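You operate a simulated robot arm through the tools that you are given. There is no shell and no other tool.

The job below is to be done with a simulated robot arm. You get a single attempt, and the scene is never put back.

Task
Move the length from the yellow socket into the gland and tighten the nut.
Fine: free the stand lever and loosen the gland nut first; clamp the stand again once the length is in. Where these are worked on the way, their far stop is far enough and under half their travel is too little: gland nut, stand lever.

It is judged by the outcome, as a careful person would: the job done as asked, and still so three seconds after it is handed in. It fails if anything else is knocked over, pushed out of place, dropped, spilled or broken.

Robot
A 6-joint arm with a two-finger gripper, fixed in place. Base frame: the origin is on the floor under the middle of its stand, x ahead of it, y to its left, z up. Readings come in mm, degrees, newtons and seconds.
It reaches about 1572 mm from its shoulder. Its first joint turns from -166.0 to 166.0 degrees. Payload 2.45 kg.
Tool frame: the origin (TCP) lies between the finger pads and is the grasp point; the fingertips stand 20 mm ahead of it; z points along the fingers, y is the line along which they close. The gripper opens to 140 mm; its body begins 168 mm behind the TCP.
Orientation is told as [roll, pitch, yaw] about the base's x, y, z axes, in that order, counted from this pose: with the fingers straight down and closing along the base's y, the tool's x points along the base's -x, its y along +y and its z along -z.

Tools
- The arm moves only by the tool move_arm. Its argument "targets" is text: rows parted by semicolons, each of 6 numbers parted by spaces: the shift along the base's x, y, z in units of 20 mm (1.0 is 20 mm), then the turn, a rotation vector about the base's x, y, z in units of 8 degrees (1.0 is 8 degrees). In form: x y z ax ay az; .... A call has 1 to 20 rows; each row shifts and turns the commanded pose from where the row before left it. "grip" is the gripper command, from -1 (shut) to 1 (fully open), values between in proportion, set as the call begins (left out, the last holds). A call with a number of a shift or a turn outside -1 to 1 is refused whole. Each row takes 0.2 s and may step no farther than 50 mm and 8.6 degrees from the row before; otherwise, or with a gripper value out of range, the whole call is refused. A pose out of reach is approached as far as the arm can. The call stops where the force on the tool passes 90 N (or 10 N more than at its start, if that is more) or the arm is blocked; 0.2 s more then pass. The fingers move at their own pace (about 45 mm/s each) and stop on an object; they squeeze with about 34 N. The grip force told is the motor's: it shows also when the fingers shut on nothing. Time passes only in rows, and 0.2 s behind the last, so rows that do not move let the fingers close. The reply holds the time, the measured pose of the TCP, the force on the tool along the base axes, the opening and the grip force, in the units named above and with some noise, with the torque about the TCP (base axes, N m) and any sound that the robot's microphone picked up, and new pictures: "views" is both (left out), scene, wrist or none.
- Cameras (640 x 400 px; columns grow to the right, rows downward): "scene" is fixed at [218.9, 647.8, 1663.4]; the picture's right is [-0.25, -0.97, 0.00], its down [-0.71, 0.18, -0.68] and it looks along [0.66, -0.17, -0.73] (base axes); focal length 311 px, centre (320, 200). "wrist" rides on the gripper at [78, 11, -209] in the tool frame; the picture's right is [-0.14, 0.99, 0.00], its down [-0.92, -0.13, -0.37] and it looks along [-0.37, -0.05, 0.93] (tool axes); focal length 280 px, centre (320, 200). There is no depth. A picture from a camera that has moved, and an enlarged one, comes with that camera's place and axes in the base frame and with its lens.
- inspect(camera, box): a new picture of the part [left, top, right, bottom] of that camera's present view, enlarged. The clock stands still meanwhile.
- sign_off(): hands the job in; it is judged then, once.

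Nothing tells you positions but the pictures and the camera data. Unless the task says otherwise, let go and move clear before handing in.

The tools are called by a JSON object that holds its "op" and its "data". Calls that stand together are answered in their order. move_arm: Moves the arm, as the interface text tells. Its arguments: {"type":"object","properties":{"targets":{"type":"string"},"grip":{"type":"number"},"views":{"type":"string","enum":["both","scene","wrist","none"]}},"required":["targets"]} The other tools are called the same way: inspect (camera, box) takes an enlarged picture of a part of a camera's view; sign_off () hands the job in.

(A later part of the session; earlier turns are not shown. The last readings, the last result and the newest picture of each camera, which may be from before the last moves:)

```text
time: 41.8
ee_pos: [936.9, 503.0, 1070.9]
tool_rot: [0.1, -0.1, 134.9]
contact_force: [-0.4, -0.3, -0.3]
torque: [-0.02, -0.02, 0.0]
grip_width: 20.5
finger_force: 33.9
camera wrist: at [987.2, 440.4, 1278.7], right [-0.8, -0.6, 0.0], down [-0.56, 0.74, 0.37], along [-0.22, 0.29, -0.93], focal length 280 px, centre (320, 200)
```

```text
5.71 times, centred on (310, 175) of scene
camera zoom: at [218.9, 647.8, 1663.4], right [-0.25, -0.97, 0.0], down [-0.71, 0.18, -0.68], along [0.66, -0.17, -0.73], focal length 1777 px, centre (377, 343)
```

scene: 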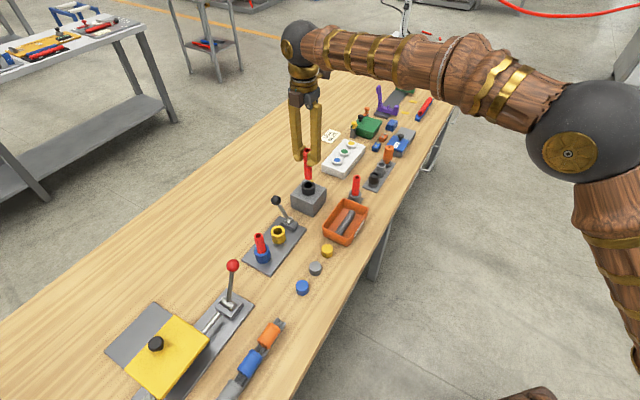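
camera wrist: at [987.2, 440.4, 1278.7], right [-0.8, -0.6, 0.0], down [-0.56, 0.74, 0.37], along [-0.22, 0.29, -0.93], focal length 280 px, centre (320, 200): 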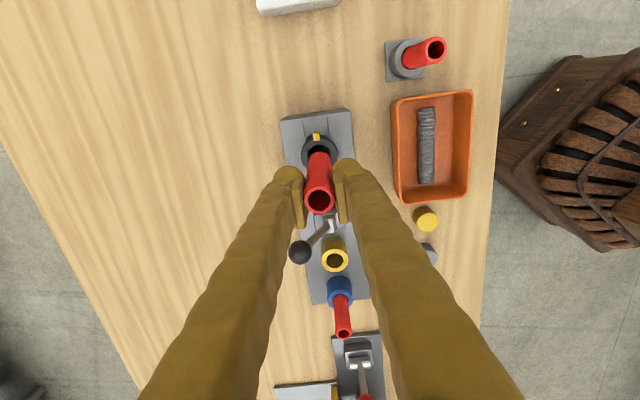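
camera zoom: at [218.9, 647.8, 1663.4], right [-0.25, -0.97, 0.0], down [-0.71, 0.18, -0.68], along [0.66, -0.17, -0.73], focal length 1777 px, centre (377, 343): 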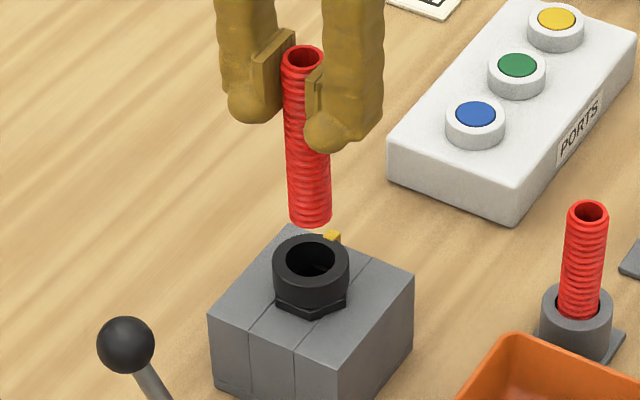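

The length is within about a millimetre of the gland axis. I'm nudging slightly and lowering to just above the nut for a last check.

{"op": "move_arm", "data": {"targets": "0.03 0.02 -0.5 0 0 0;0 0 -0.6 0 0 0;0 0 0 0 0 0", "grip": -1, "views": "wrist"}}

{"op": "inspect", "data": {"camera": "wrist", "box": [285, 120, 355, 190]}}

{"op": "inspect", "data": {"camera": "scene", "box": [285, 160, 335, 210]}}

```text
time: 42.6
ee_pos: [939.6, 502.6, 1048.7]
tool_rot: [0.2, -0.2, 134.9]
contact_force: [-0.3, 1.0, 0.1]
torque: [-0.01, 0.0, 0.01]
grip_width: 20.2
finger_force: 34.1
camera wrist: at [988.5, 440.0, 1257.1], right [-0.8, -0.6, 0.0], down [-0.56, 0.74, 0.37], along [-0.22, 0.29, -0.93], focal length 280 px, centre (320, 200)
```

wrist: 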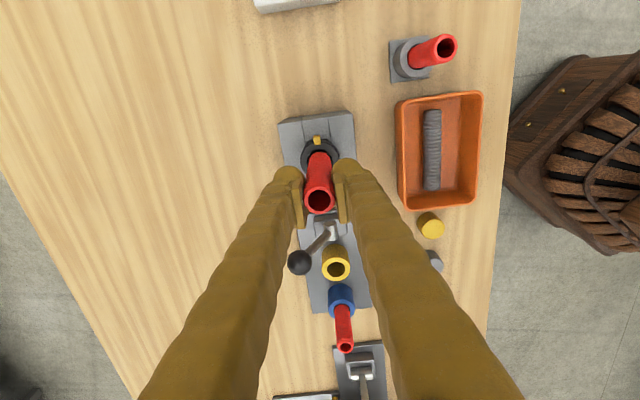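

```text
5.71 times, centred on (320, 155) of wrist
camera zoom: at [988.5, 440.0, 1257.1], right [-0.8, -0.6, 0.0], down [-0.56, 0.74, 0.37], along [-0.22, 0.29, -0.93], focal length 1602 px, centre (320, 457)
```

zoom: 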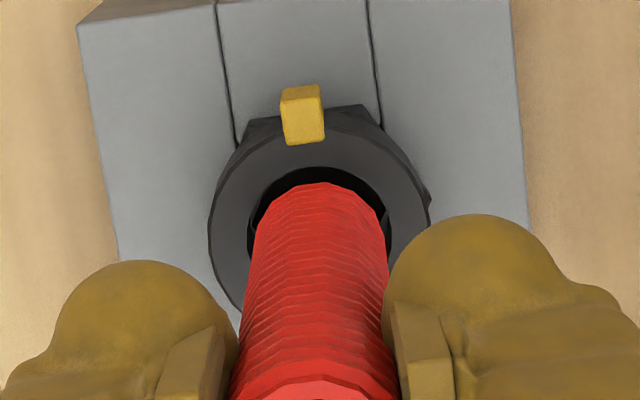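

```text
8.00 times, centred on (310, 185) of scene
camera zoom: at [218.9, 647.8, 1663.4], right [-0.25, -0.97, 0.0], down [-0.71, 0.18, -0.68], along [0.66, -0.17, -0.73], focal length 2488 px, centre (400, 320)
```

zoom: 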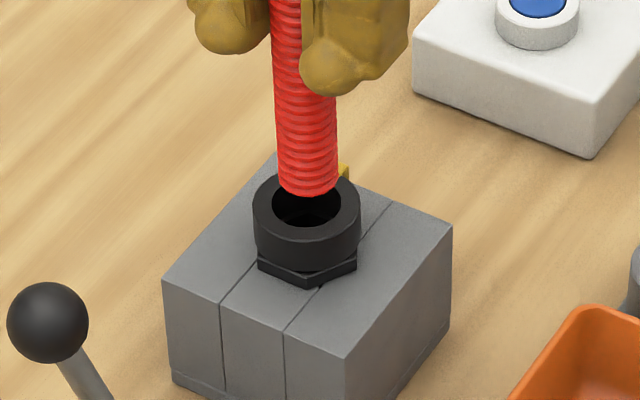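

I'm adjusting about 1.5 mm and lowering until the end of the length is at the mouth of the nut, watching the force.

{"op": "move_arm", "data": {"targets": "-0.045 0.06 0 0 0 0;0 0 -0.35 0 0 0;0 0 -0.35 0 0 0;0 0 0 0 0 0", "grip": -1, "views": "wrist"}}

{"op": "inspect", "data": {"camera": "wrist", "box": [285, 120, 355, 190]}}

{"op": "inspect", "data": {"camera": "scene", "box": [285, 160, 335, 210]}}

```text
time: 43.6
ee_pos: [936.7, 505.1, 1035.5]
tool_rot: [0.2, -0.1, 135.1]
contact_force: [0.2, -0.3, 0.0]
torque: [0.03, -0.03, 0.01]
grip_width: 20.4
finger_force: 34.6
camera wrist: at [986.4, 440.9, 1243.1], right [-0.8, -0.6, 0.0], down [-0.56, 0.74, 0.37], along [-0.22, 0.29, -0.93], focal length 280 px, centre (320, 200)
```

wrist: 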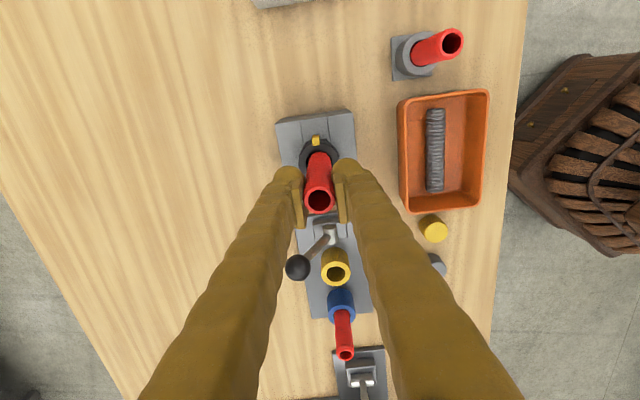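

```text
5.71 times, centred on (320, 155) of wrist
camera zoom: at [986.4, 440.9, 1243.1], right [-0.8, -0.6, 0.0], down [-0.56, 0.74, 0.37], along [-0.22, 0.29, -0.93], focal length 1602 px, centre (320, 457)
```

zoom: 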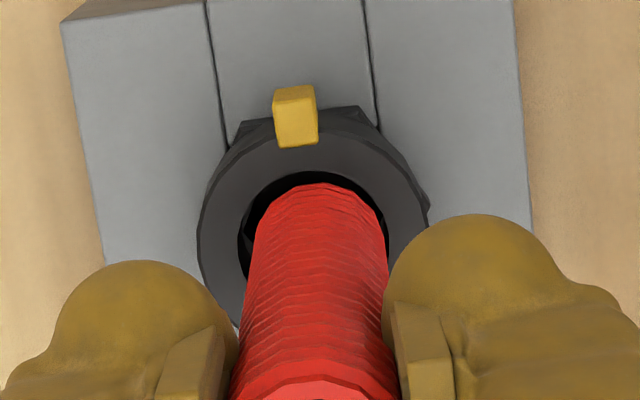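

```text
8.00 times, centred on (310, 185) of scene
camera zoom: at [218.9, 647.8, 1663.4], right [-0.25, -0.97, 0.0], down [-0.71, 0.18, -0.68], along [0.66, -0.17, -0.73], focal length 2488 px, centre (400, 320)
```

zoom: 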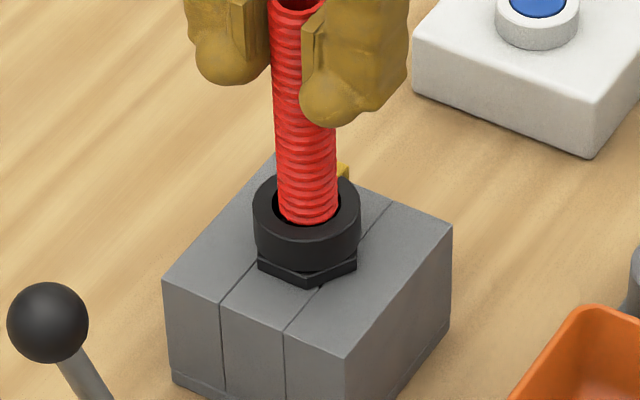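

The end is at the mouth of the nut, about 0.8 mm off centre. I'm correcting and then inserting in small steps.

{"op": "move_arm", "data": {"targets": "0.02 0.035 0 0 0 0;0 0 -0.25 0 0 0;0 0 -0.25 0 0 0;0 0 0 0 0 0", "grip": -1, "views": "wrist"}}

{"op": "inspect", "data": {"camera": "wrist", "box": [285, 120, 355, 190]}}

{"op": "inspect", "data": {"camera": "scene", "box": [285, 160, 335, 210]}}

```text
time: 44.6
ee_pos: [936.8, 505.1, 1024.3]
tool_rot: [0.2, -0.1, 135.0]
contact_force: [0.5, -0.5, -0.1]
torque: [0.02, 0.0, 0.01]
grip_width: 20.3
finger_force: 34.1
camera wrist: at [985.4, 442.3, 1234.1], right [-0.8, -0.6, 0.0], down [-0.56, 0.74, 0.37], along [-0.22, 0.29, -0.93], focal length 280 px, centre (320, 200)
```

wrist: 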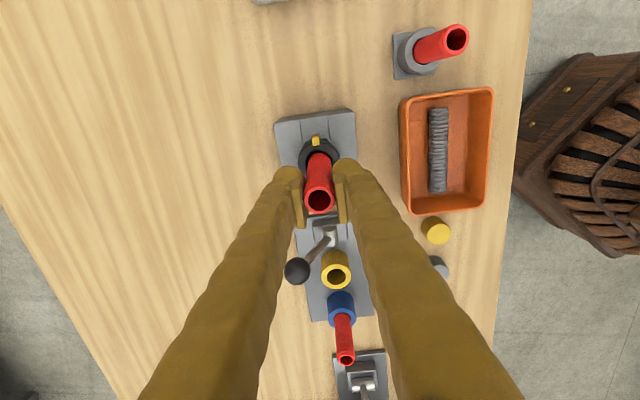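

```text
5.71 times, centred on (320, 155) of wrist
camera zoom: at [985.4, 442.3, 1234.1], right [-0.8, -0.6, 0.0], down [-0.56, 0.74, 0.37], along [-0.22, 0.29, -0.93], focal length 1602 px, centre (320, 457)
```

zoom: 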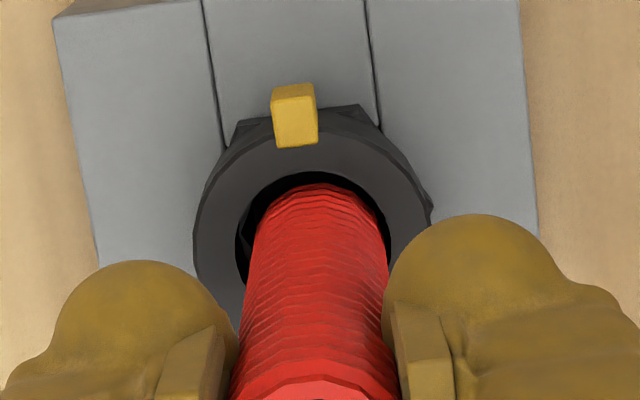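

```text
8.00 times, centred on (310, 185) of scene
camera zoom: at [218.9, 647.8, 1663.4], right [-0.25, -0.97, 0.0], down [-0.71, 0.18, -0.68], along [0.66, -0.17, -0.73], focal length 2488 px, centre (400, 320)
```

zoom: 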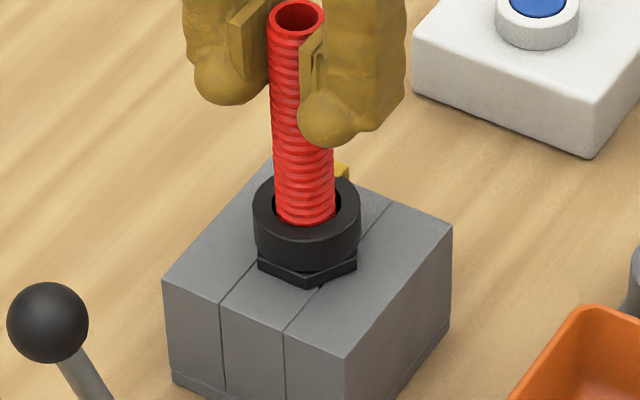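

The end is inside the mouth with no force, but both views say it sits about 2.5 mm off towards the robot. I'm correcting before going deeper.

{"op": "move_arm", "data": {"targets": "0.115 -0.05 0 0 0 0;0 0 0 0 0 0", "grip": -1, "views": "none"}}

{"op": "inspect", "data": {"camera": "wrist", "box": [285, 120, 355, 190]}}

{"op": "inspect", "data": {"camera": "scene", "box": [285, 160, 335, 210]}}

```text
time: 45.2
ee_pos: [939.4, 505.3, 1025.0]
tool_rot: [0.1, -0.1, 135.0]
contact_force: [-0.3, 0.1, 0.0]
torque: [0.01, -0.01, -0.02]
grip_width: 20.2
finger_force: 34.2
```

```text
5.71 times, centred on (320, 155) of wrist
camera zoom: at [988.4, 441.3, 1233.7], right [-0.8, -0.6, 0.0], down [-0.56, 0.74, 0.37], along [-0.22, 0.29, -0.93], focal length 1602 px, centre (320, 457)
```

zoom: 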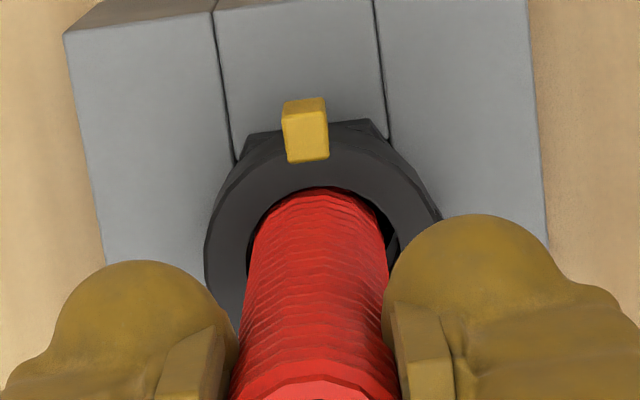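

```text
8.00 times, centred on (310, 185) of scene
camera zoom: at [218.9, 647.8, 1663.4], right [-0.25, -0.97, 0.0], down [-0.71, 0.18, -0.68], along [0.66, -0.17, -0.73], focal length 2488 px, centre (400, 320)
```

zoom: 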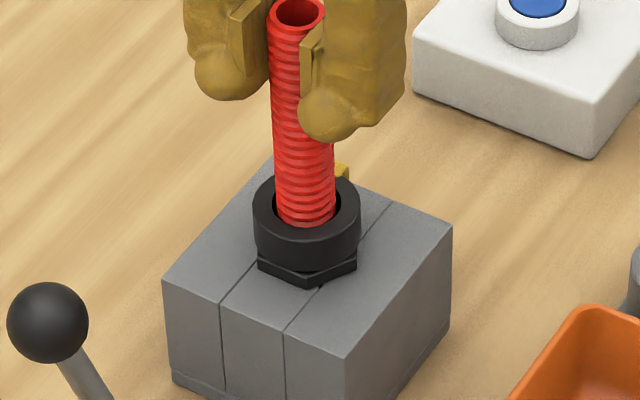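

Now well centred. I'm lowering further in steps.

{"op": "move_arm", "data": {"targets": "0 0 -0.3 0 0 0;0 0 -0.3 0 0 0;0 0 0 0 0 0", "grip": -1, "views": "none"}}

{"op": "inspect", "data": {"camera": "wrist", "box": [285, 120, 355, 190]}}

{"op": "inspect", "data": {"camera": "scene", "box": [285, 160, 335, 210]}}

```text
time: 46.0
ee_pos: [940.0, 505.4, 1013.8]
tool_rot: [0.1, -0.2, 135.0]
contact_force: [0.5, 0.5, 0.1]
torque: [-0.02, 0.03, -0.03]
grip_width: 20.8
finger_force: 34.2
```

```text
5.71 times, centred on (320, 155) of wrist
camera zoom: at [989.0, 441.4, 1222.3], right [-0.8, -0.6, 0.0], down [-0.56, 0.74, 0.37], along [-0.22, 0.29, -0.93], focal length 1602 px, centre (320, 457)
```

zoom: 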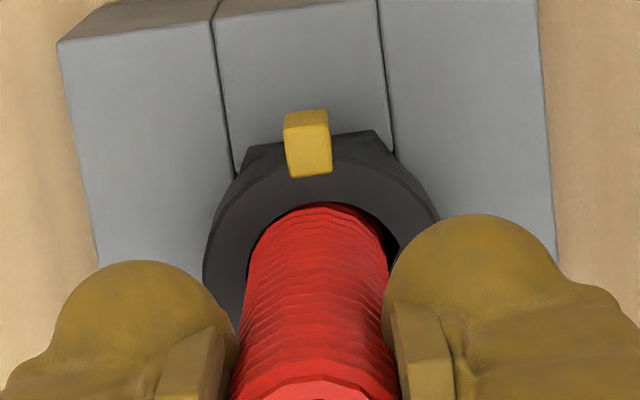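

```text
8.00 times, centred on (310, 185) of scene
camera zoom: at [218.9, 647.8, 1663.4], right [-0.25, -0.97, 0.0], down [-0.71, 0.18, -0.68], along [0.66, -0.17, -0.73], focal length 2488 px, centre (400, 320)
```

zoom: 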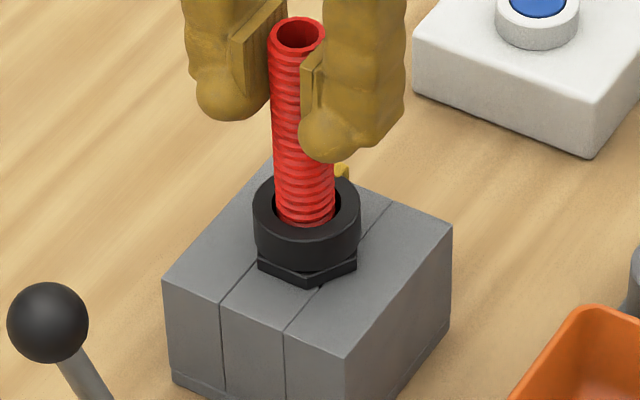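

{"op": "move_arm", "data": {"targets": "-0.01 -0.025 -0.25 0 0 0;0 0 -0.25 0 0 0;0 0 -0.2 0 0 0;0 0 0 0 0 0", "grip": -1, "views": "none"}}

{"op": "inspect", "data": {"camera": "wrist", "box": [285, 120, 355, 190]}}

{"op": "inspect", "data": {"camera": "scene", "box": [285, 160, 335, 210]}}

```text
time: 47.0
ee_pos: [941.2, 503.1, 998.2]
tool_rot: [0.2, 0.0, 135.0]
contact_force: [-2.4, 1.0, 0.4]
torque: [0.01, 0.09, 0.02]
grip_width: 20.1
finger_force: 33.9
```

```text
5.71 times, centred on (320, 155) of wrist
camera zoom: at [989.3, 440.3, 1207.5], right [-0.8, -0.6, 0.0], down [-0.56, 0.74, 0.37], along [-0.22, 0.29, -0.93], focal length 1602 px, centre (320, 457)
```

zoom: 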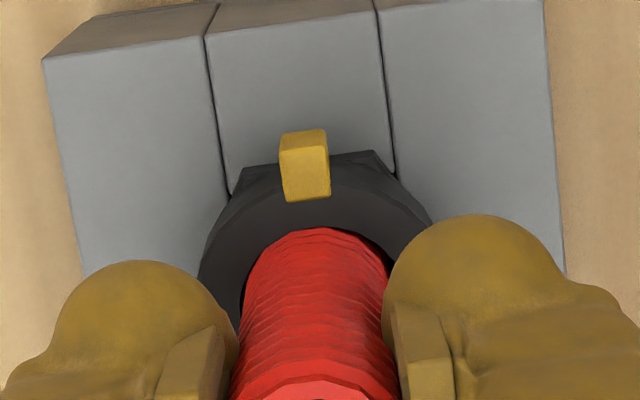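

```text
8.00 times, centred on (310, 185) of scene
camera zoom: at [218.9, 647.8, 1663.4], right [-0.25, -0.97, 0.0], down [-0.71, 0.18, -0.68], along [0.66, -0.17, -0.73], focal length 2488 px, centre (400, 320)
```

zoom: 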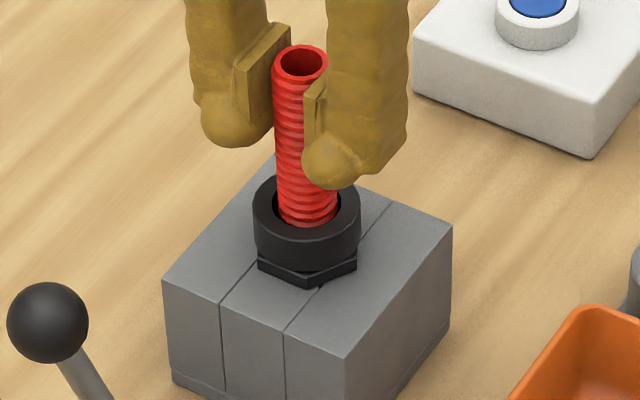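

About 39 mm in with almost no force. Continuing down in small steps until it seats.

{"op": "move_arm", "data": {"targets": "0 0 -0.25 0 0 0;0 0 -0.25 0 0 0;0 0 0 0 0 0", "grip": -1, "views": "none"}}

{"op": "inspect", "data": {"camera": "scene", "box": [285, 160, 335, 210]}}

{"op": "inspect", "data": {"camera": "wrist", "box": [285, 120, 355, 190]}}

```text
time: 47.8
ee_pos: [940.3, 505.1, 988.0]
tool_rot: [0.1, 0.0, 135.0]
contact_force: [0.1, 0.5, -0.6]
torque: [0.02, 0.01, 0.02]
grip_width: 20.4
finger_force: 33.9
```

```text
8.00 times, centred on (310, 185) of scene
camera zoom: at [218.9, 647.8, 1663.4], right [-0.25, -0.97, 0.0], down [-0.71, 0.18, -0.68], along [0.66, -0.17, -0.73], focal length 2488 px, centre (400, 320)
```

zoom: 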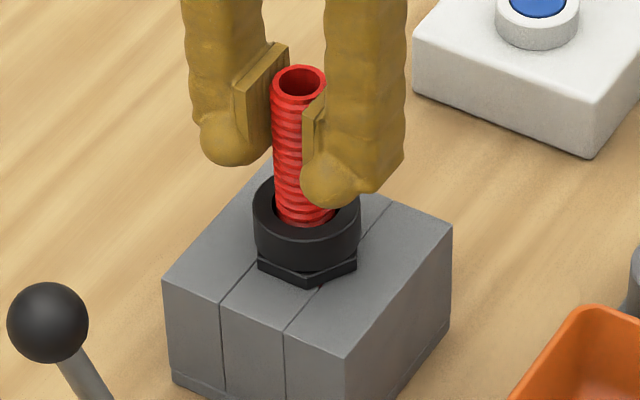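

```text
5.71 times, centred on (320, 155) of wrist
camera zoom: at [989.5, 441.3, 1197.2], right [-0.8, -0.6, 0.0], down [-0.56, 0.74, 0.37], along [-0.22, 0.29, -0.93], focal length 1602 px, centre (320, 457)
```

zoom: 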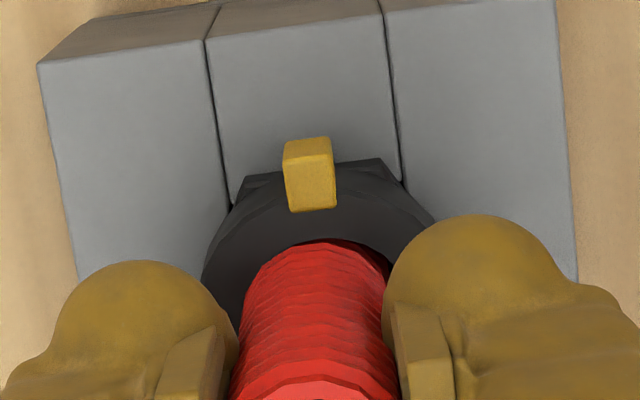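

{"op": "move_arm", "data": {"targets": "-0.01 -0.02 -0.25 0 0 0;0 0 -0.25 0 0 0;0 0 0 0 0 0", "grip": -1, "views": "none"}}

{"op": "inspect", "data": {"camera": "scene", "box": [285, 160, 335, 210]}}

```text
time: 48.6
ee_pos: [939.4, 503.7, 979.3]
tool_rot: [0.1, -0.2, 135.1]
contact_force: [0.2, 0.2, -0.7]
torque: [0.0, -0.01, -0.01]
grip_width: 20.1
finger_force: 33.9
```

```text
8.00 times, centred on (310, 185) of scene
camera zoom: at [218.9, 647.8, 1663.4], right [-0.25, -0.97, 0.0], down [-0.71, 0.18, -0.68], along [0.66, -0.17, -0.73], focal length 2488 px, centre (400, 320)
```

zoom: 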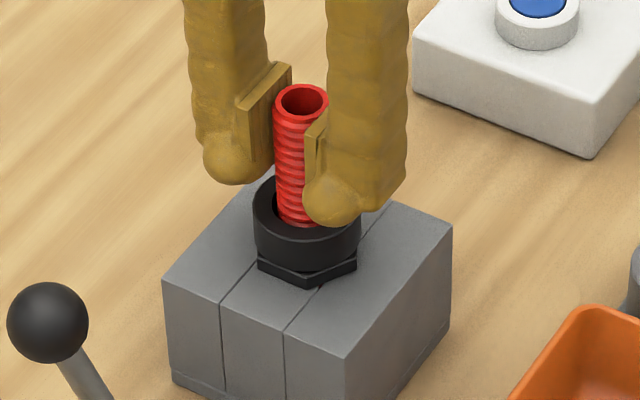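

{"op": "move_arm", "data": {"targets": "0 0 -0.2 0 0 0;0 0 -0.2 0 0 0;0 0 0 0 0 0", "grip": -1, "views": "none"}}

{"op": "inspect", "data": {"camera": "scene", "box": [285, 160, 335, 210]}}

{"op": "inspect", "data": {"camera": "wrist", "box": [270, 120, 370, 220]}}

```text
time: 49.4
ee_pos: [939.4, 505.0, 971.2]
tool_rot: [0.1, -0.1, 135.1]
contact_force: [-0.1, 0.2, 0.1]
torque: [0.01, 0.02, 0.02]
grip_width: 20.2
finger_force: 34.3
```

```text
8.00 times, centred on (310, 185) of scene
camera zoom: at [218.9, 647.8, 1663.4], right [-0.25, -0.97, 0.0], down [-0.71, 0.18, -0.68], along [0.66, -0.17, -0.73], focal length 2488 px, centre (400, 320)
```

zoom: 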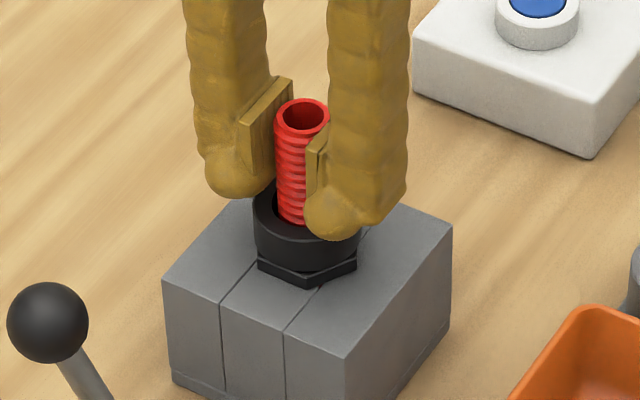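

```text
4.00 times, centred on (320, 170) of wrist
camera zoom: at [988.6, 440.5, 1179.9], right [-0.8, -0.6, 0.0], down [-0.56, 0.74, 0.37], along [-0.22, 0.29, -0.93], focal length 1122 px, centre (320, 320)
```

zoom: 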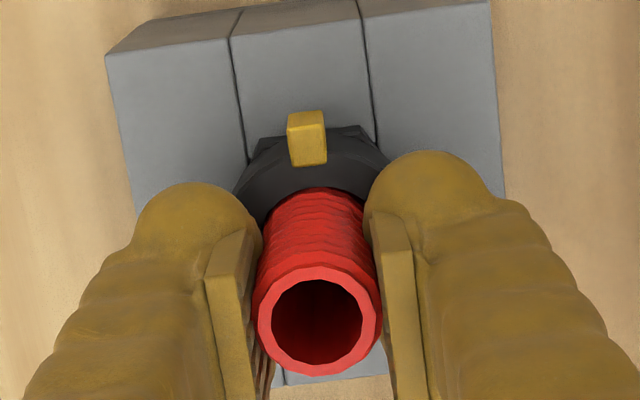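

Still sliding in freely, around 66 mm deep. I'm lowering a little more, keeping the fingertips above the nut.

{"op": "move_arm", "data": {"targets": "0 0 -0.15 0 0 0;0 0 -0.15 0 0 0;0 0 0 0 0 0", "grip": -1, "views": "none"}}

{"op": "inspect", "data": {"camera": "scene", "box": [285, 160, 335, 210]}}

```text
time: 50.2
ee_pos: [939.7, 504.1, 964.9]
tool_rot: [0.1, -0.1, 135.0]
contact_force: [-0.1, -0.4, 0.1]
torque: [-0.01, 0.0, 0.02]
grip_width: 20.3
finger_force: 34.1
```

```text
8.00 times, centred on (310, 185) of scene
camera zoom: at [218.9, 647.8, 1663.4], right [-0.25, -0.97, 0.0], down [-0.71, 0.18, -0.68], along [0.66, -0.17, -0.73], focal length 2488 px, centre (400, 320)
```

zoom: 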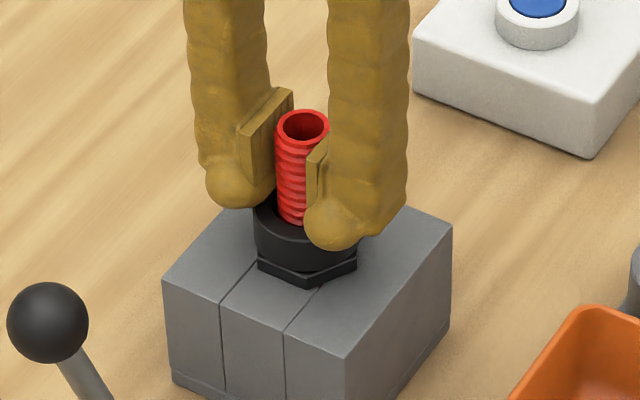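

{"op": "move_arm", "data": {"targets": "0 0 -0.1 0 0 0;0 0 -0.1 0 0 0;0 0 0 0 0 0", "grip": -1, "views": "wrist"}}

{"op": "inspect", "data": {"camera": "scene", "box": [285, 160, 335, 210]}}

```text
time: 51.0
ee_pos: [939.9, 504.0, 964.2]
tool_rot: [-0.1, 0.1, 135.0]
contact_force: [-10.4, -6.0, 33.9]
torque: [-0.12, 0.19, -0.07]
grip_width: 20.3
finger_force: 34.1
camera wrist: at [988.9, 440.5, 1172.9], right [-0.8, -0.6, 0.0], down [-0.56, 0.74, 0.37], along [-0.22, 0.29, -0.93], focal length 280 px, centre (320, 200)
```

wrist: 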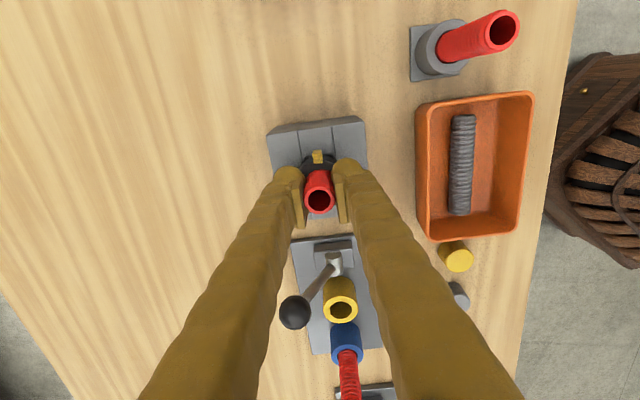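

```text
8.00 times, centred on (310, 185) of scene
camera zoom: at [218.9, 647.8, 1663.4], right [-0.25, -0.97, 0.0], down [-0.71, 0.18, -0.68], along [0.66, -0.17, -0.73], focal length 2488 px, centre (400, 320)
```

zoom: 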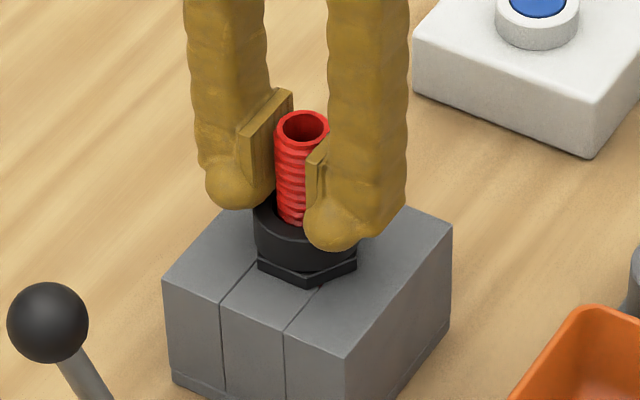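

A firm upward force of 34 N shows something has bottomed, most likely the length on its seat. I'm easing up 1 mm and opening the fingers to see whether it stays put.

{"op": "move_arm", "data": {"targets": "0 0 0.06 0 0 0;0 0 0 0 0 0;0 0 0 0 0 0", "grip": -0.5, "views": "wrist"}}

{"op": "inspect", "data": {"camera": "scene", "box": [285, 160, 335, 210]}}

{"op": "inspect", "data": {"camera": "wrist", "box": [270, 120, 370, 220]}}

```text
time: 51.8
ee_pos: [940.7, 505.0, 964.3]
tool_rot: [-0.1, 0.0, 135.0]
contact_force: [12.7, 7.5, 38.4]
torque: [-0.46, 0.25, -0.01]
grip_width: 25.6
finger_force: 0.1
camera wrist: at [989.3, 441.2, 1172.8], right [-0.8, -0.6, 0.0], down [-0.56, 0.74, 0.37], along [-0.22, 0.29, -0.93], focal length 280 px, centre (320, 200)
```

wrist: 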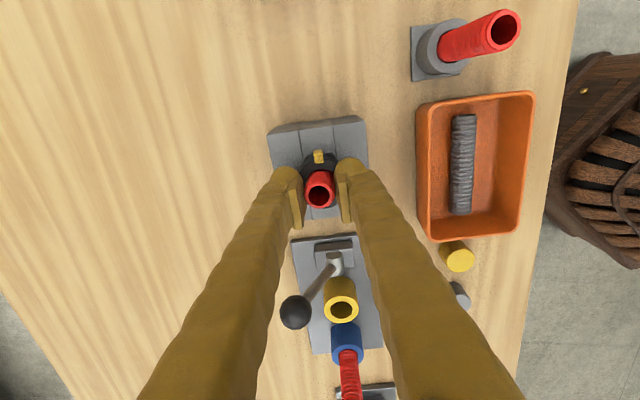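

```text
8.00 times, centred on (310, 185) of scene
camera zoom: at [218.9, 647.8, 1663.4], right [-0.25, -0.97, 0.0], down [-0.71, 0.18, -0.68], along [0.66, -0.17, -0.73], focal length 2488 px, centre (400, 320)
```

zoom: 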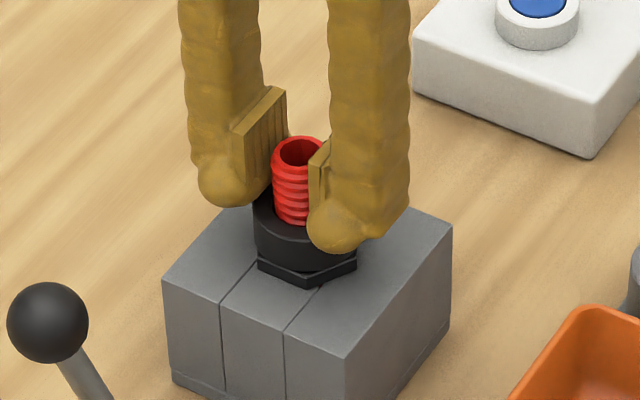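

```text
4.00 times, centred on (320, 170) of wrist
camera zoom: at [989.3, 441.2, 1172.8], right [-0.8, -0.6, 0.0], down [-0.56, 0.74, 0.37], along [-0.22, 0.29, -0.93], focal length 1122 px, centre (320, 320)
```

zoom: 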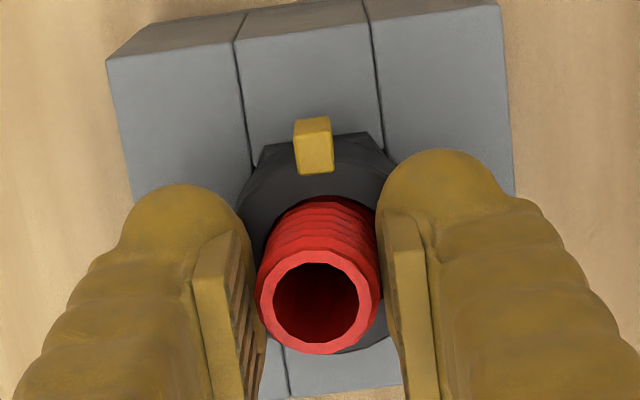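

The fingertips had been resting on the ring, and the length slid the last ~15 mm down onto its seat when released. It now stands in the gland. I'm opening a bit more and lifting clear to look.

{"op": "move_arm", "data": {"targets": "0 0 0.3 0 0 0;0 0 0.3 0 0 0;0 0 0 0 0 0;0 0 1 0 0 0;0 0 1 0 0 0;0 0 1 0 0 0", "grip": 0.1, "views": "both"}}

{"op": "inspect", "data": {"camera": "scene", "box": [275, 160, 345, 230]}}

{"op": "inspect", "data": {"camera": "wrist", "box": [260, 110, 380, 230]}}

```text
time: 53.2
ee_pos: [938.3, 502.0, 1035.0]
tool_rot: [0.2, -0.1, 134.9]
contact_force: [-0.2, -0.2, -0.5]
torque: [0.01, 0.01, -0.02]
grip_width: 77.0
finger_force: 0.0
camera wrist: at [987.9, 439.2, 1244.0], right [-0.8, -0.6, 0.0], down [-0.56, 0.74, 0.37], along [-0.23, 0.29, -0.93], focal length 280 px, centre (320, 200)
```

scene: 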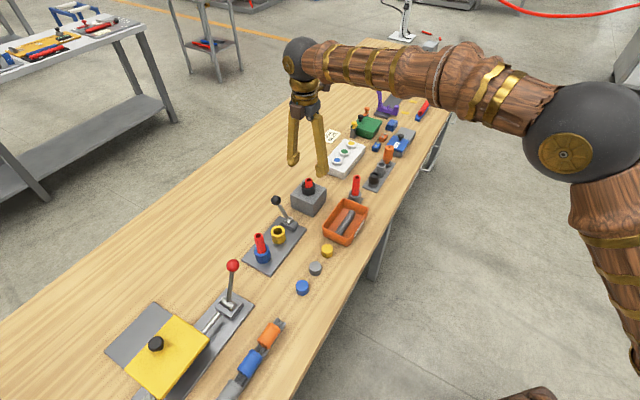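
wrist: 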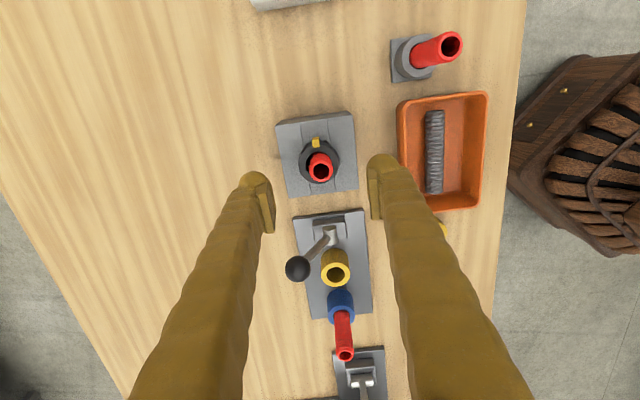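

```text
5.71 times, centred on (310, 195) of scene
camera zoom: at [218.9, 647.8, 1663.4], right [-0.25, -0.97, 0.0], down [-0.71, 0.18, -0.68], along [0.66, -0.17, -0.73], focal length 1777 px, centre (377, 229)
```

zoom: 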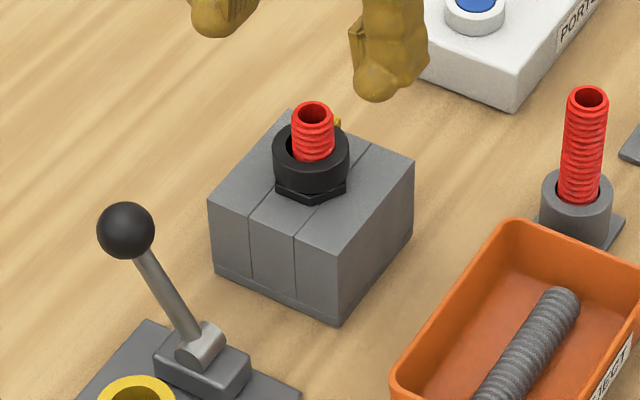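

```text
3.33 times, centred on (320, 170) of wrist
camera zoom: at [987.9, 439.2, 1244.0], right [-0.8, -0.6, 0.0], down [-0.56, 0.74, 0.37], along [-0.23, 0.29, -0.93], focal length 935 px, centre (320, 300)
```

zoom: 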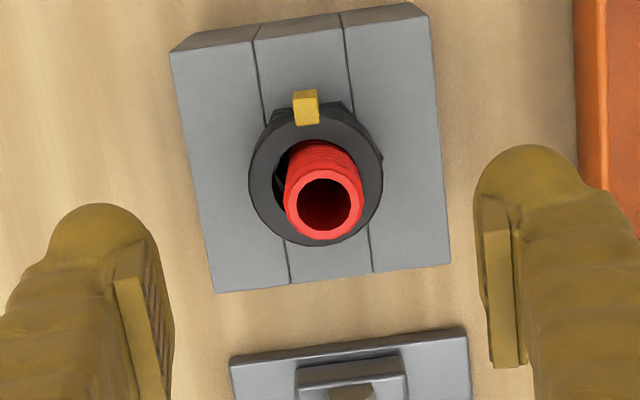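

The length stands seated in the gland, protruding about 28 mm above the nut. Next I lower the open fingers around the nut again to tighten it, centring on the ring first.

{"op": "move_arm", "data": {"targets": "0 0.055 -0.8 0 0 0;0 0.055 -0.8 0 0 0;0 0 -0.8 0 0 0;0 0 -0.8 0 0 0;0 0 0 0 0 0", "grip": 0.1, "views": "wrist"}}

{"op": "inspect", "data": {"camera": "wrist", "box": [260, 120, 380, 240]}}

{"op": "inspect", "data": {"camera": "scene", "box": [275, 160, 345, 230]}}

```text
time: 54.4
ee_pos: [940.2, 506.0, 968.0]
tool_rot: [0.1, -0.2, 135.0]
contact_force: [0.0, -1.0, -0.1]
torque: [-0.04, 0.0, 0.0]
grip_width: 77.0
finger_force: 0.1
camera wrist: at [989.5, 442.4, 1178.5], right [-0.8, -0.6, 0.0], down [-0.56, 0.74, 0.37], along [-0.22, 0.29, -0.93], focal length 280 px, centre (320, 200)
```

wrist: 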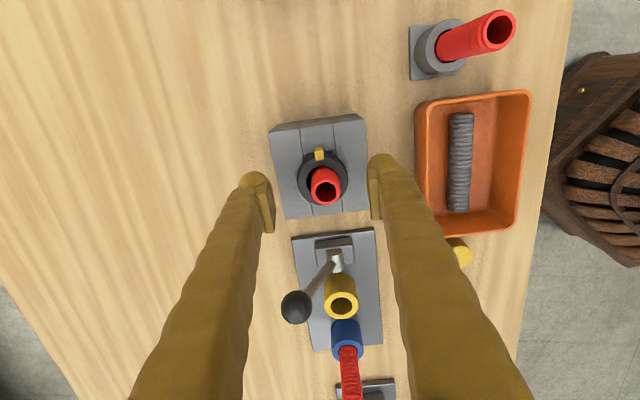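

```text
3.33 times, centred on (320, 180) of wrist
camera zoom: at [989.5, 442.4, 1178.5], right [-0.8, -0.6, 0.0], down [-0.56, 0.74, 0.37], along [-0.22, 0.29, -0.93], focal length 935 px, centre (320, 267)
```

zoom: 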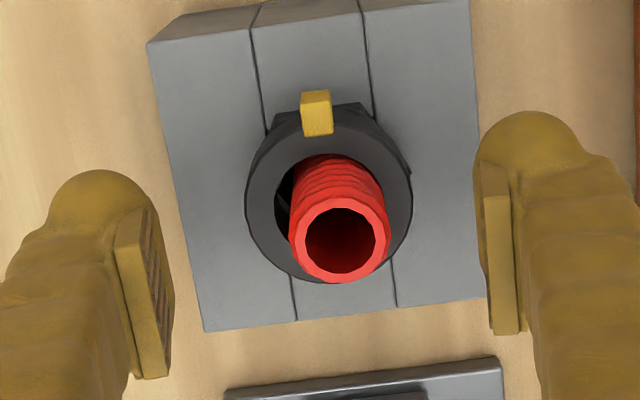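

```text
5.71 times, centred on (310, 195) of scene
camera zoom: at [218.9, 647.8, 1663.4], right [-0.25, -0.97, 0.0], down [-0.71, 0.18, -0.68], along [0.66, -0.17, -0.73], focal length 1777 px, centre (377, 229)
```

zoom: 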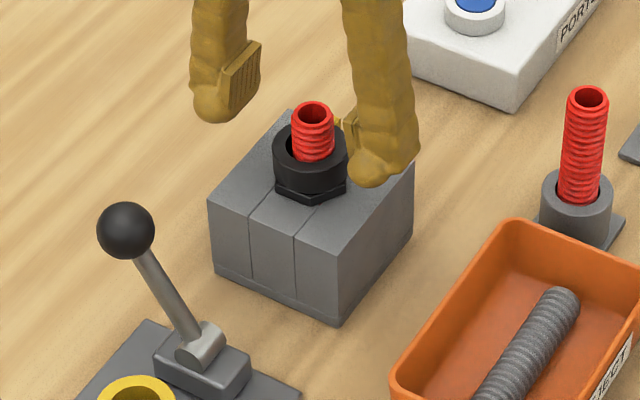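

The tool overshot slightly. I'm correcting by about 2.5 mm and lowering to the ring.

{"op": "move_arm", "data": {"targets": "-0.055 -0.115 0 0 0 0;0 0 -0.75 0 0 0;0 0 -0.75 0 0 0;0 0 0 0 0 0", "grip": 0.1, "views": "none"}}

{"op": "inspect", "data": {"camera": "wrist", "box": [260, 120, 380, 240]}}

{"op": "inspect", "data": {"camera": "scene", "box": [275, 160, 345, 230]}}

```text
time: 55.4
ee_pos: [939.8, 504.0, 940.3]
tool_rot: [0.1, -0.1, 134.9]
contact_force: [-0.8, 1.1, 0.0]
torque: [-0.01, 0.01, -0.02]
grip_width: 77.0
finger_force: 0.0
```

```text
3.33 times, centred on (320, 180) of wrist
camera zoom: at [988.9, 439.4, 1149.2], right [-0.8, -0.6, 0.0], down [-0.56, 0.74, 0.37], along [-0.22, 0.29, -0.93], focal length 935 px, centre (320, 267)
```

zoom: 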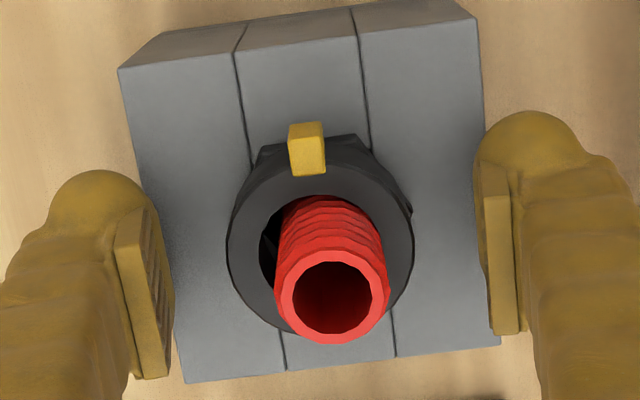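

```text
5.71 times, centred on (310, 195) of scene
camera zoom: at [218.9, 647.8, 1663.4], right [-0.25, -0.97, 0.0], down [-0.71, 0.18, -0.68], along [0.66, -0.17, -0.73], focal length 1777 px, centre (377, 229)
```

zoom: 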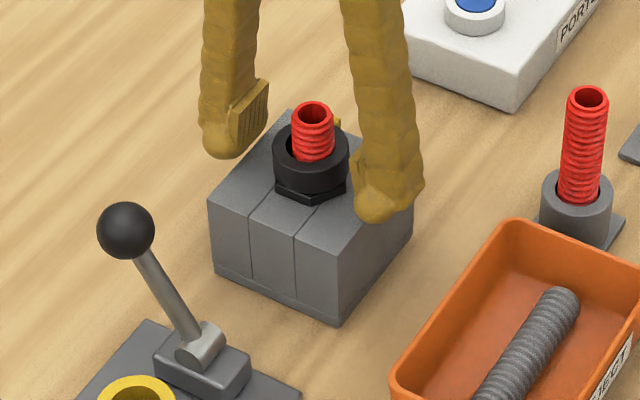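

The ring is centred side to side. A 1.3 mm correction and 2 mm lower, then close on it.

{"op": "move_arm", "data": {"targets": "-0.035 0.045 -0.12 0 0 0;0 0 0 0 0 0", "grip": 0.1, "views": "none"}}

{"op": "move_arm", "data": {"targets": "0 0 0 0 0 0;0 0 0 0 0 0;0 0 0 0 0 0;0 0 0 0 0 0", "grip": -1, "views": "none"}}

{"op": "inspect", "data": {"camera": "wrist", "box": [260, 120, 380, 240]}}

{"op": "inspect", "data": {"camera": "scene", "box": [275, 160, 345, 230]}}

```text
time: 56.0
ee_pos: [939.8, 504.7, 938.0]
tool_rot: [0.1, 0.0, 135.0]
contact_force: [-0.8, 0.2, -0.2]
torque: [-0.01, 0.01, -0.02]
grip_width: 77.0
finger_force: 0.0
```

```text
time: 57.0
ee_pos: [938.2, 503.5, 939.7]
tool_rot: [0.0, -0.1, 135.1]
contact_force: [-2.3, -1.6, 0.5]
torque: [0.0, 0.02, -0.02]
grip_width: 44.1
finger_force: 42.2
```

```text
3.33 times, centred on (320, 180) of wrist
camera zoom: at [988.0, 440.2, 1147.4], right [-0.8, -0.6, 0.0], down [-0.56, 0.74, 0.37], along [-0.22, 0.29, -0.93], focal length 935 px, centre (320, 267)
```

zoom: 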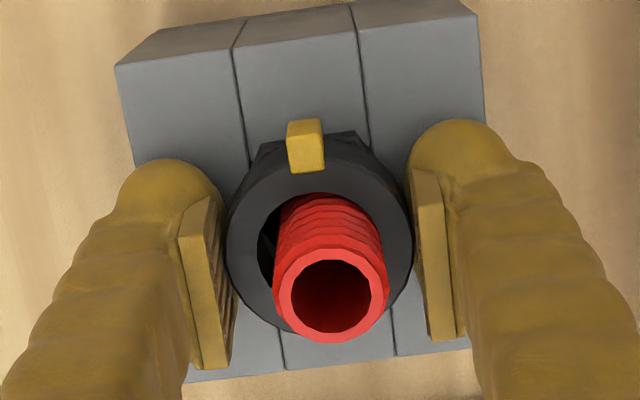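

```text
5.71 times, centred on (310, 195) of scene
camera zoom: at [218.9, 647.8, 1663.4], right [-0.25, -0.97, 0.0], down [-0.71, 0.18, -0.68], along [0.66, -0.17, -0.73], focal length 1777 px, centre (377, 229)
```

zoom: 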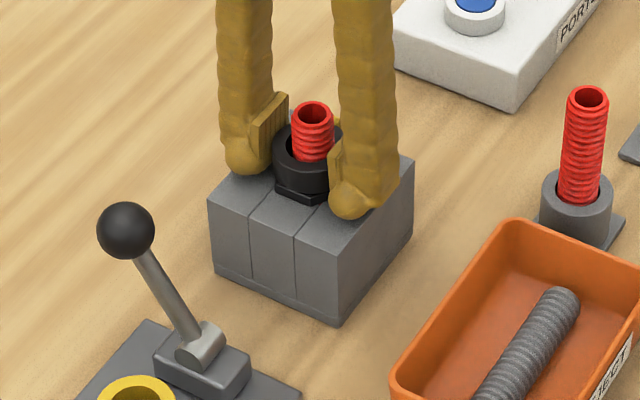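

Gripped cleanly with no side load. I'm turning clockwise to tighten, in stages.

{"op": "move_arm", "data": {"targets": "0 0 0 0 0 -0.6;0 0 0 0 0 -0.6;0 0 0 0 0 -0.6;0 0 0 0 0 -0.6", "grip": -1, "views": "none"}}

{"op": "inspect", "data": {"camera": "wrist", "box": [260, 120, 380, 240]}}

```text
time: 58.0
ee_pos: [939.2, 503.9, 938.0]
tool_rot: [0.0, 0.0, 115.8]
contact_force: [42.1, 4.0, 0.2]
torque: [-0.22, -0.68, 0.06]
grip_width: 43.8
finger_force: 45.2
```

```text
3.33 times, centred on (320, 180) of wrist
camera zoom: at [964.3, 428.0, 1147.4], right [-0.95, -0.31, 0.0], down [-0.29, 0.88, 0.37], along [-0.11, 0.35, -0.93], focal length 935 px, centre (320, 267)
```

zoom: 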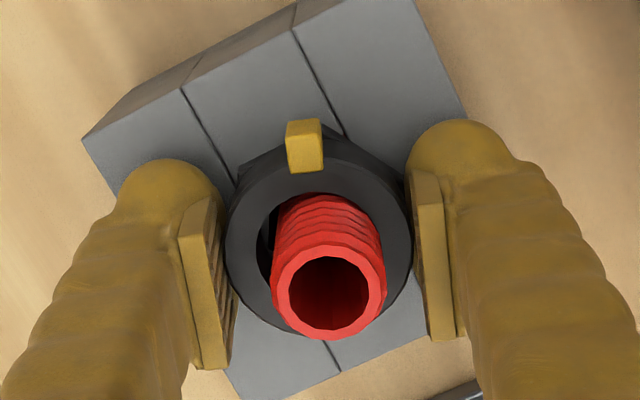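

The nut turns with the gripper. I'm relieving the side force and continuing.

{"op": "move_arm", "data": {"targets": "0.05 0.005 0 0 0 -0.5;0 0 0 0 0 -0.6;0 0 0 0 0 -0.6;0 0 0 0 0 -0.6", "grip": -1, "views": "none"}}

{"op": "inspect", "data": {"camera": "wrist", "box": [260, 120, 380, 240]}}

```text
time: 59.0
ee_pos: [941.0, 504.2, 937.8]
tool_rot: [0.2, -0.1, 97.3]
contact_force: [39.5, -6.2, 10.1]
torque: [0.07, -0.39, 0.07]
grip_width: 44.0
finger_force: 44.9
```

```text
3.33 times, centred on (320, 180) of wrist
camera zoom: at [940.3, 424.5, 1147.3], right [-1.0, 0.01, 0.0], down [0.01, 0.93, 0.37], along [0.0, 0.37, -0.93], focal length 935 px, centre (320, 267)
```

zoom: 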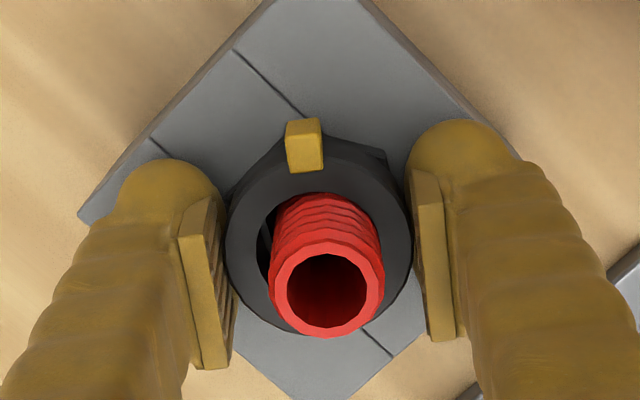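

{"op": "move_arm", "data": {"targets": "0.06 -0.01 0.01 0 0 -0.5;0 0 0 0 0 -0.6;0 0 0 0 0 -0.6;0 0 0 0 0 -0.6", "grip": -1, "views": "none"}}

{"op": "inspect", "data": {"camera": "wrist", "box": [260, 120, 380, 240]}}

```text
time: 60.0
ee_pos: [941.0, 504.3, 939.5]
tool_rot: [0.1, -0.1, 78.9]
contact_force: [36.5, -18.4, 9.7]
torque: [-0.44, -0.43, 0.07]
grip_width: 44.0
finger_force: 45.2
```

```text
3.33 times, centred on (320, 180) of wrist
camera zoom: at [916.3, 428.8, 1147.4], right [-0.95, 0.33, 0.0], down [0.3, 0.88, 0.37], along [0.12, 0.35, -0.93], focal length 935 px, centre (320, 267)
```

zoom: 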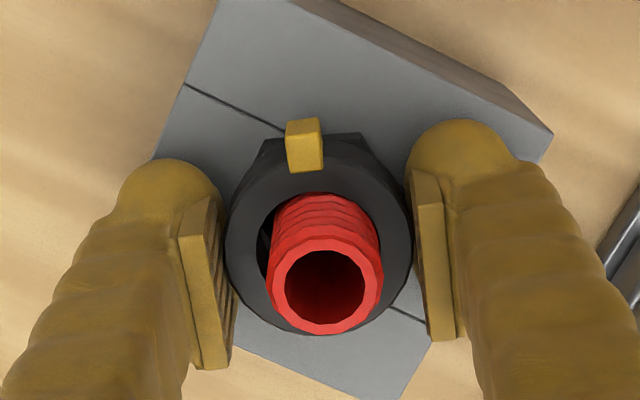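

{"op": "move_arm", "data": {"targets": "0.07 -0.03 0.01 0 0 -0.5;0 0 0 0 0 -0.6;0 0 0 0 0 -0.6;0 0 0 0 0 -0.6", "grip": -1, "views": "none"}}

{"op": "inspect", "data": {"camera": "wrist", "box": [260, 120, 380, 240]}}

```text
time: 61.0
ee_pos: [941.3, 503.9, 937.9]
tool_rot: [0.3, -0.1, 60.5]
contact_force: [6.7, -11.1, 11.8]
torque: [-0.28, 0.04, 0.03]
grip_width: 43.9
finger_force: 45.3
```

```text
3.33 times, centred on (320, 180) of wrist
camera zoom: at [894.9, 440.2, 1147.3], right [-0.79, 0.61, 0.0], down [0.56, 0.74, 0.37], along [0.22, 0.3, -0.93], focal length 935 px, centre (320, 267)
```

zoom: 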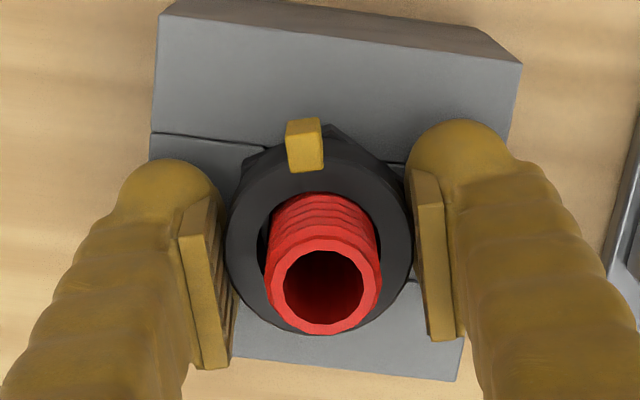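

Turned about 75° back so far and still free. Continuing.

{"op": "move_arm", "data": {"targets": "0.01 -0.02 0.01 0 0 -0.5;0 0 0 0 0 -0.6;0 0 0 0 0 -0.6", "grip": -1, "views": "none"}}

{"op": "inspect", "data": {"camera": "wrist", "box": [260, 120, 380, 240]}}

```text
time: 61.8
ee_pos: [942.0, 502.8, 937.9]
tool_rot: [0.1, -0.1, 46.9]
contact_force: [1.8, 1.8, 3.4]
torque: [-0.04, 0.03, -0.01]
grip_width: 44.0
finger_force: 44.7
```

```text
3.33 times, centred on (320, 180) of wrist
camera zoom: at [881.8, 452.8, 1147.2], right [-0.63, 0.78, 0.0], down [0.72, 0.58, 0.37], along [0.29, 0.23, -0.93], focal length 935 px, centre (320, 267)
```

zoom: 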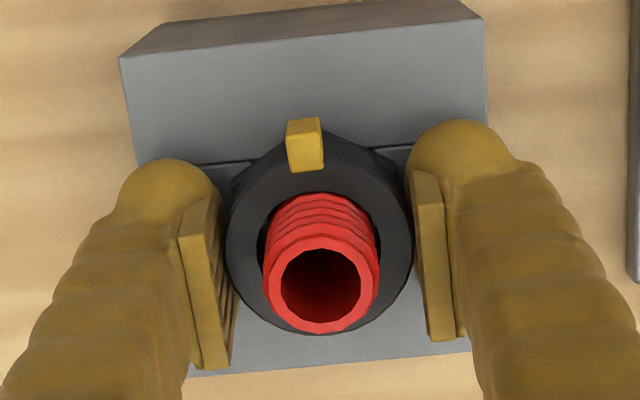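

{"op": "move_arm", "data": {"targets": "0 0 0 0 0 -0.6;0 0 0 0 0 -0.6;0 0 0 0 0 -0.6", "grip": -1, "views": "none"}}

{"op": "inspect", "data": {"camera": "wrist", "box": [260, 120, 380, 240]}}

```text
time: 62.6
ee_pos: [942.8, 502.4, 937.9]
tool_rot: [0.0, 0.0, 32.5]
contact_force: [6.7, -4.5, -5.1]
torque: [-0.11, -0.02, 0.01]
grip_width: 44.2
finger_force: 45.5
```

```text
3.33 times, centred on (320, 180) of wrist
camera zoom: at [871.5, 469.4, 1147.3], right [-0.42, 0.91, 0.0], down [0.85, 0.39, 0.37], along [0.33, 0.16, -0.93], focal length 935 px, centre (320, 267)
```

zoom: 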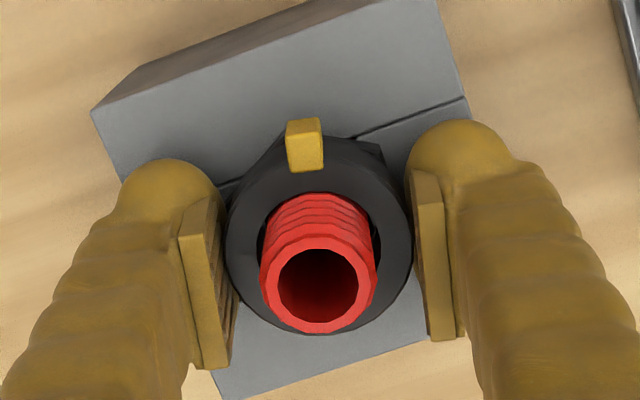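

Only a few degrees remain to the original mark position. I'm continuing until the nut comes up tight.

{"op": "move_arm", "data": {"targets": "0 0 0 0 0 -0.5;0 0 0 0 0 -0.5;0 0 0 0 0 -0.5", "grip": -1, "views": "none"}}

{"op": "inspect", "data": {"camera": "wrist", "box": [260, 120, 380, 240]}}

```text
time: 63.4
ee_pos: [943.3, 504.0, 939.4]
tool_rot: [0.1, -0.1, 20.6]
contact_force: [9.9, -9.8, -8.7]
torque: [-0.05, -0.1, 0.63]
grip_width: 43.7
finger_force: 45.2
```

```text
3.33 times, centred on (320, 180) of wrist
camera zoom: at [867.1, 484.9, 1147.5], right [-0.22, 0.98, 0.0], down [0.91, 0.2, 0.37], along [0.36, 0.08, -0.93], focal length 935 px, centre (320, 267)
```

zoom: 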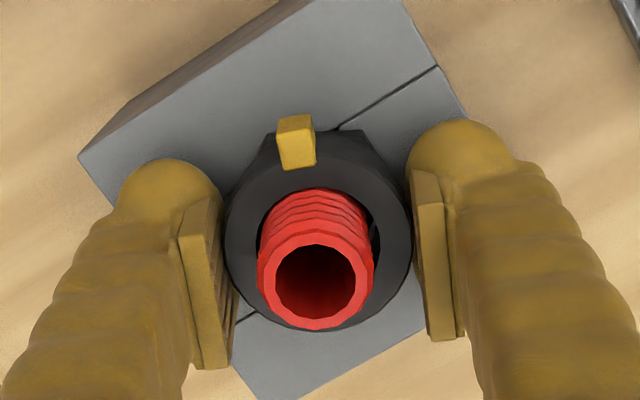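

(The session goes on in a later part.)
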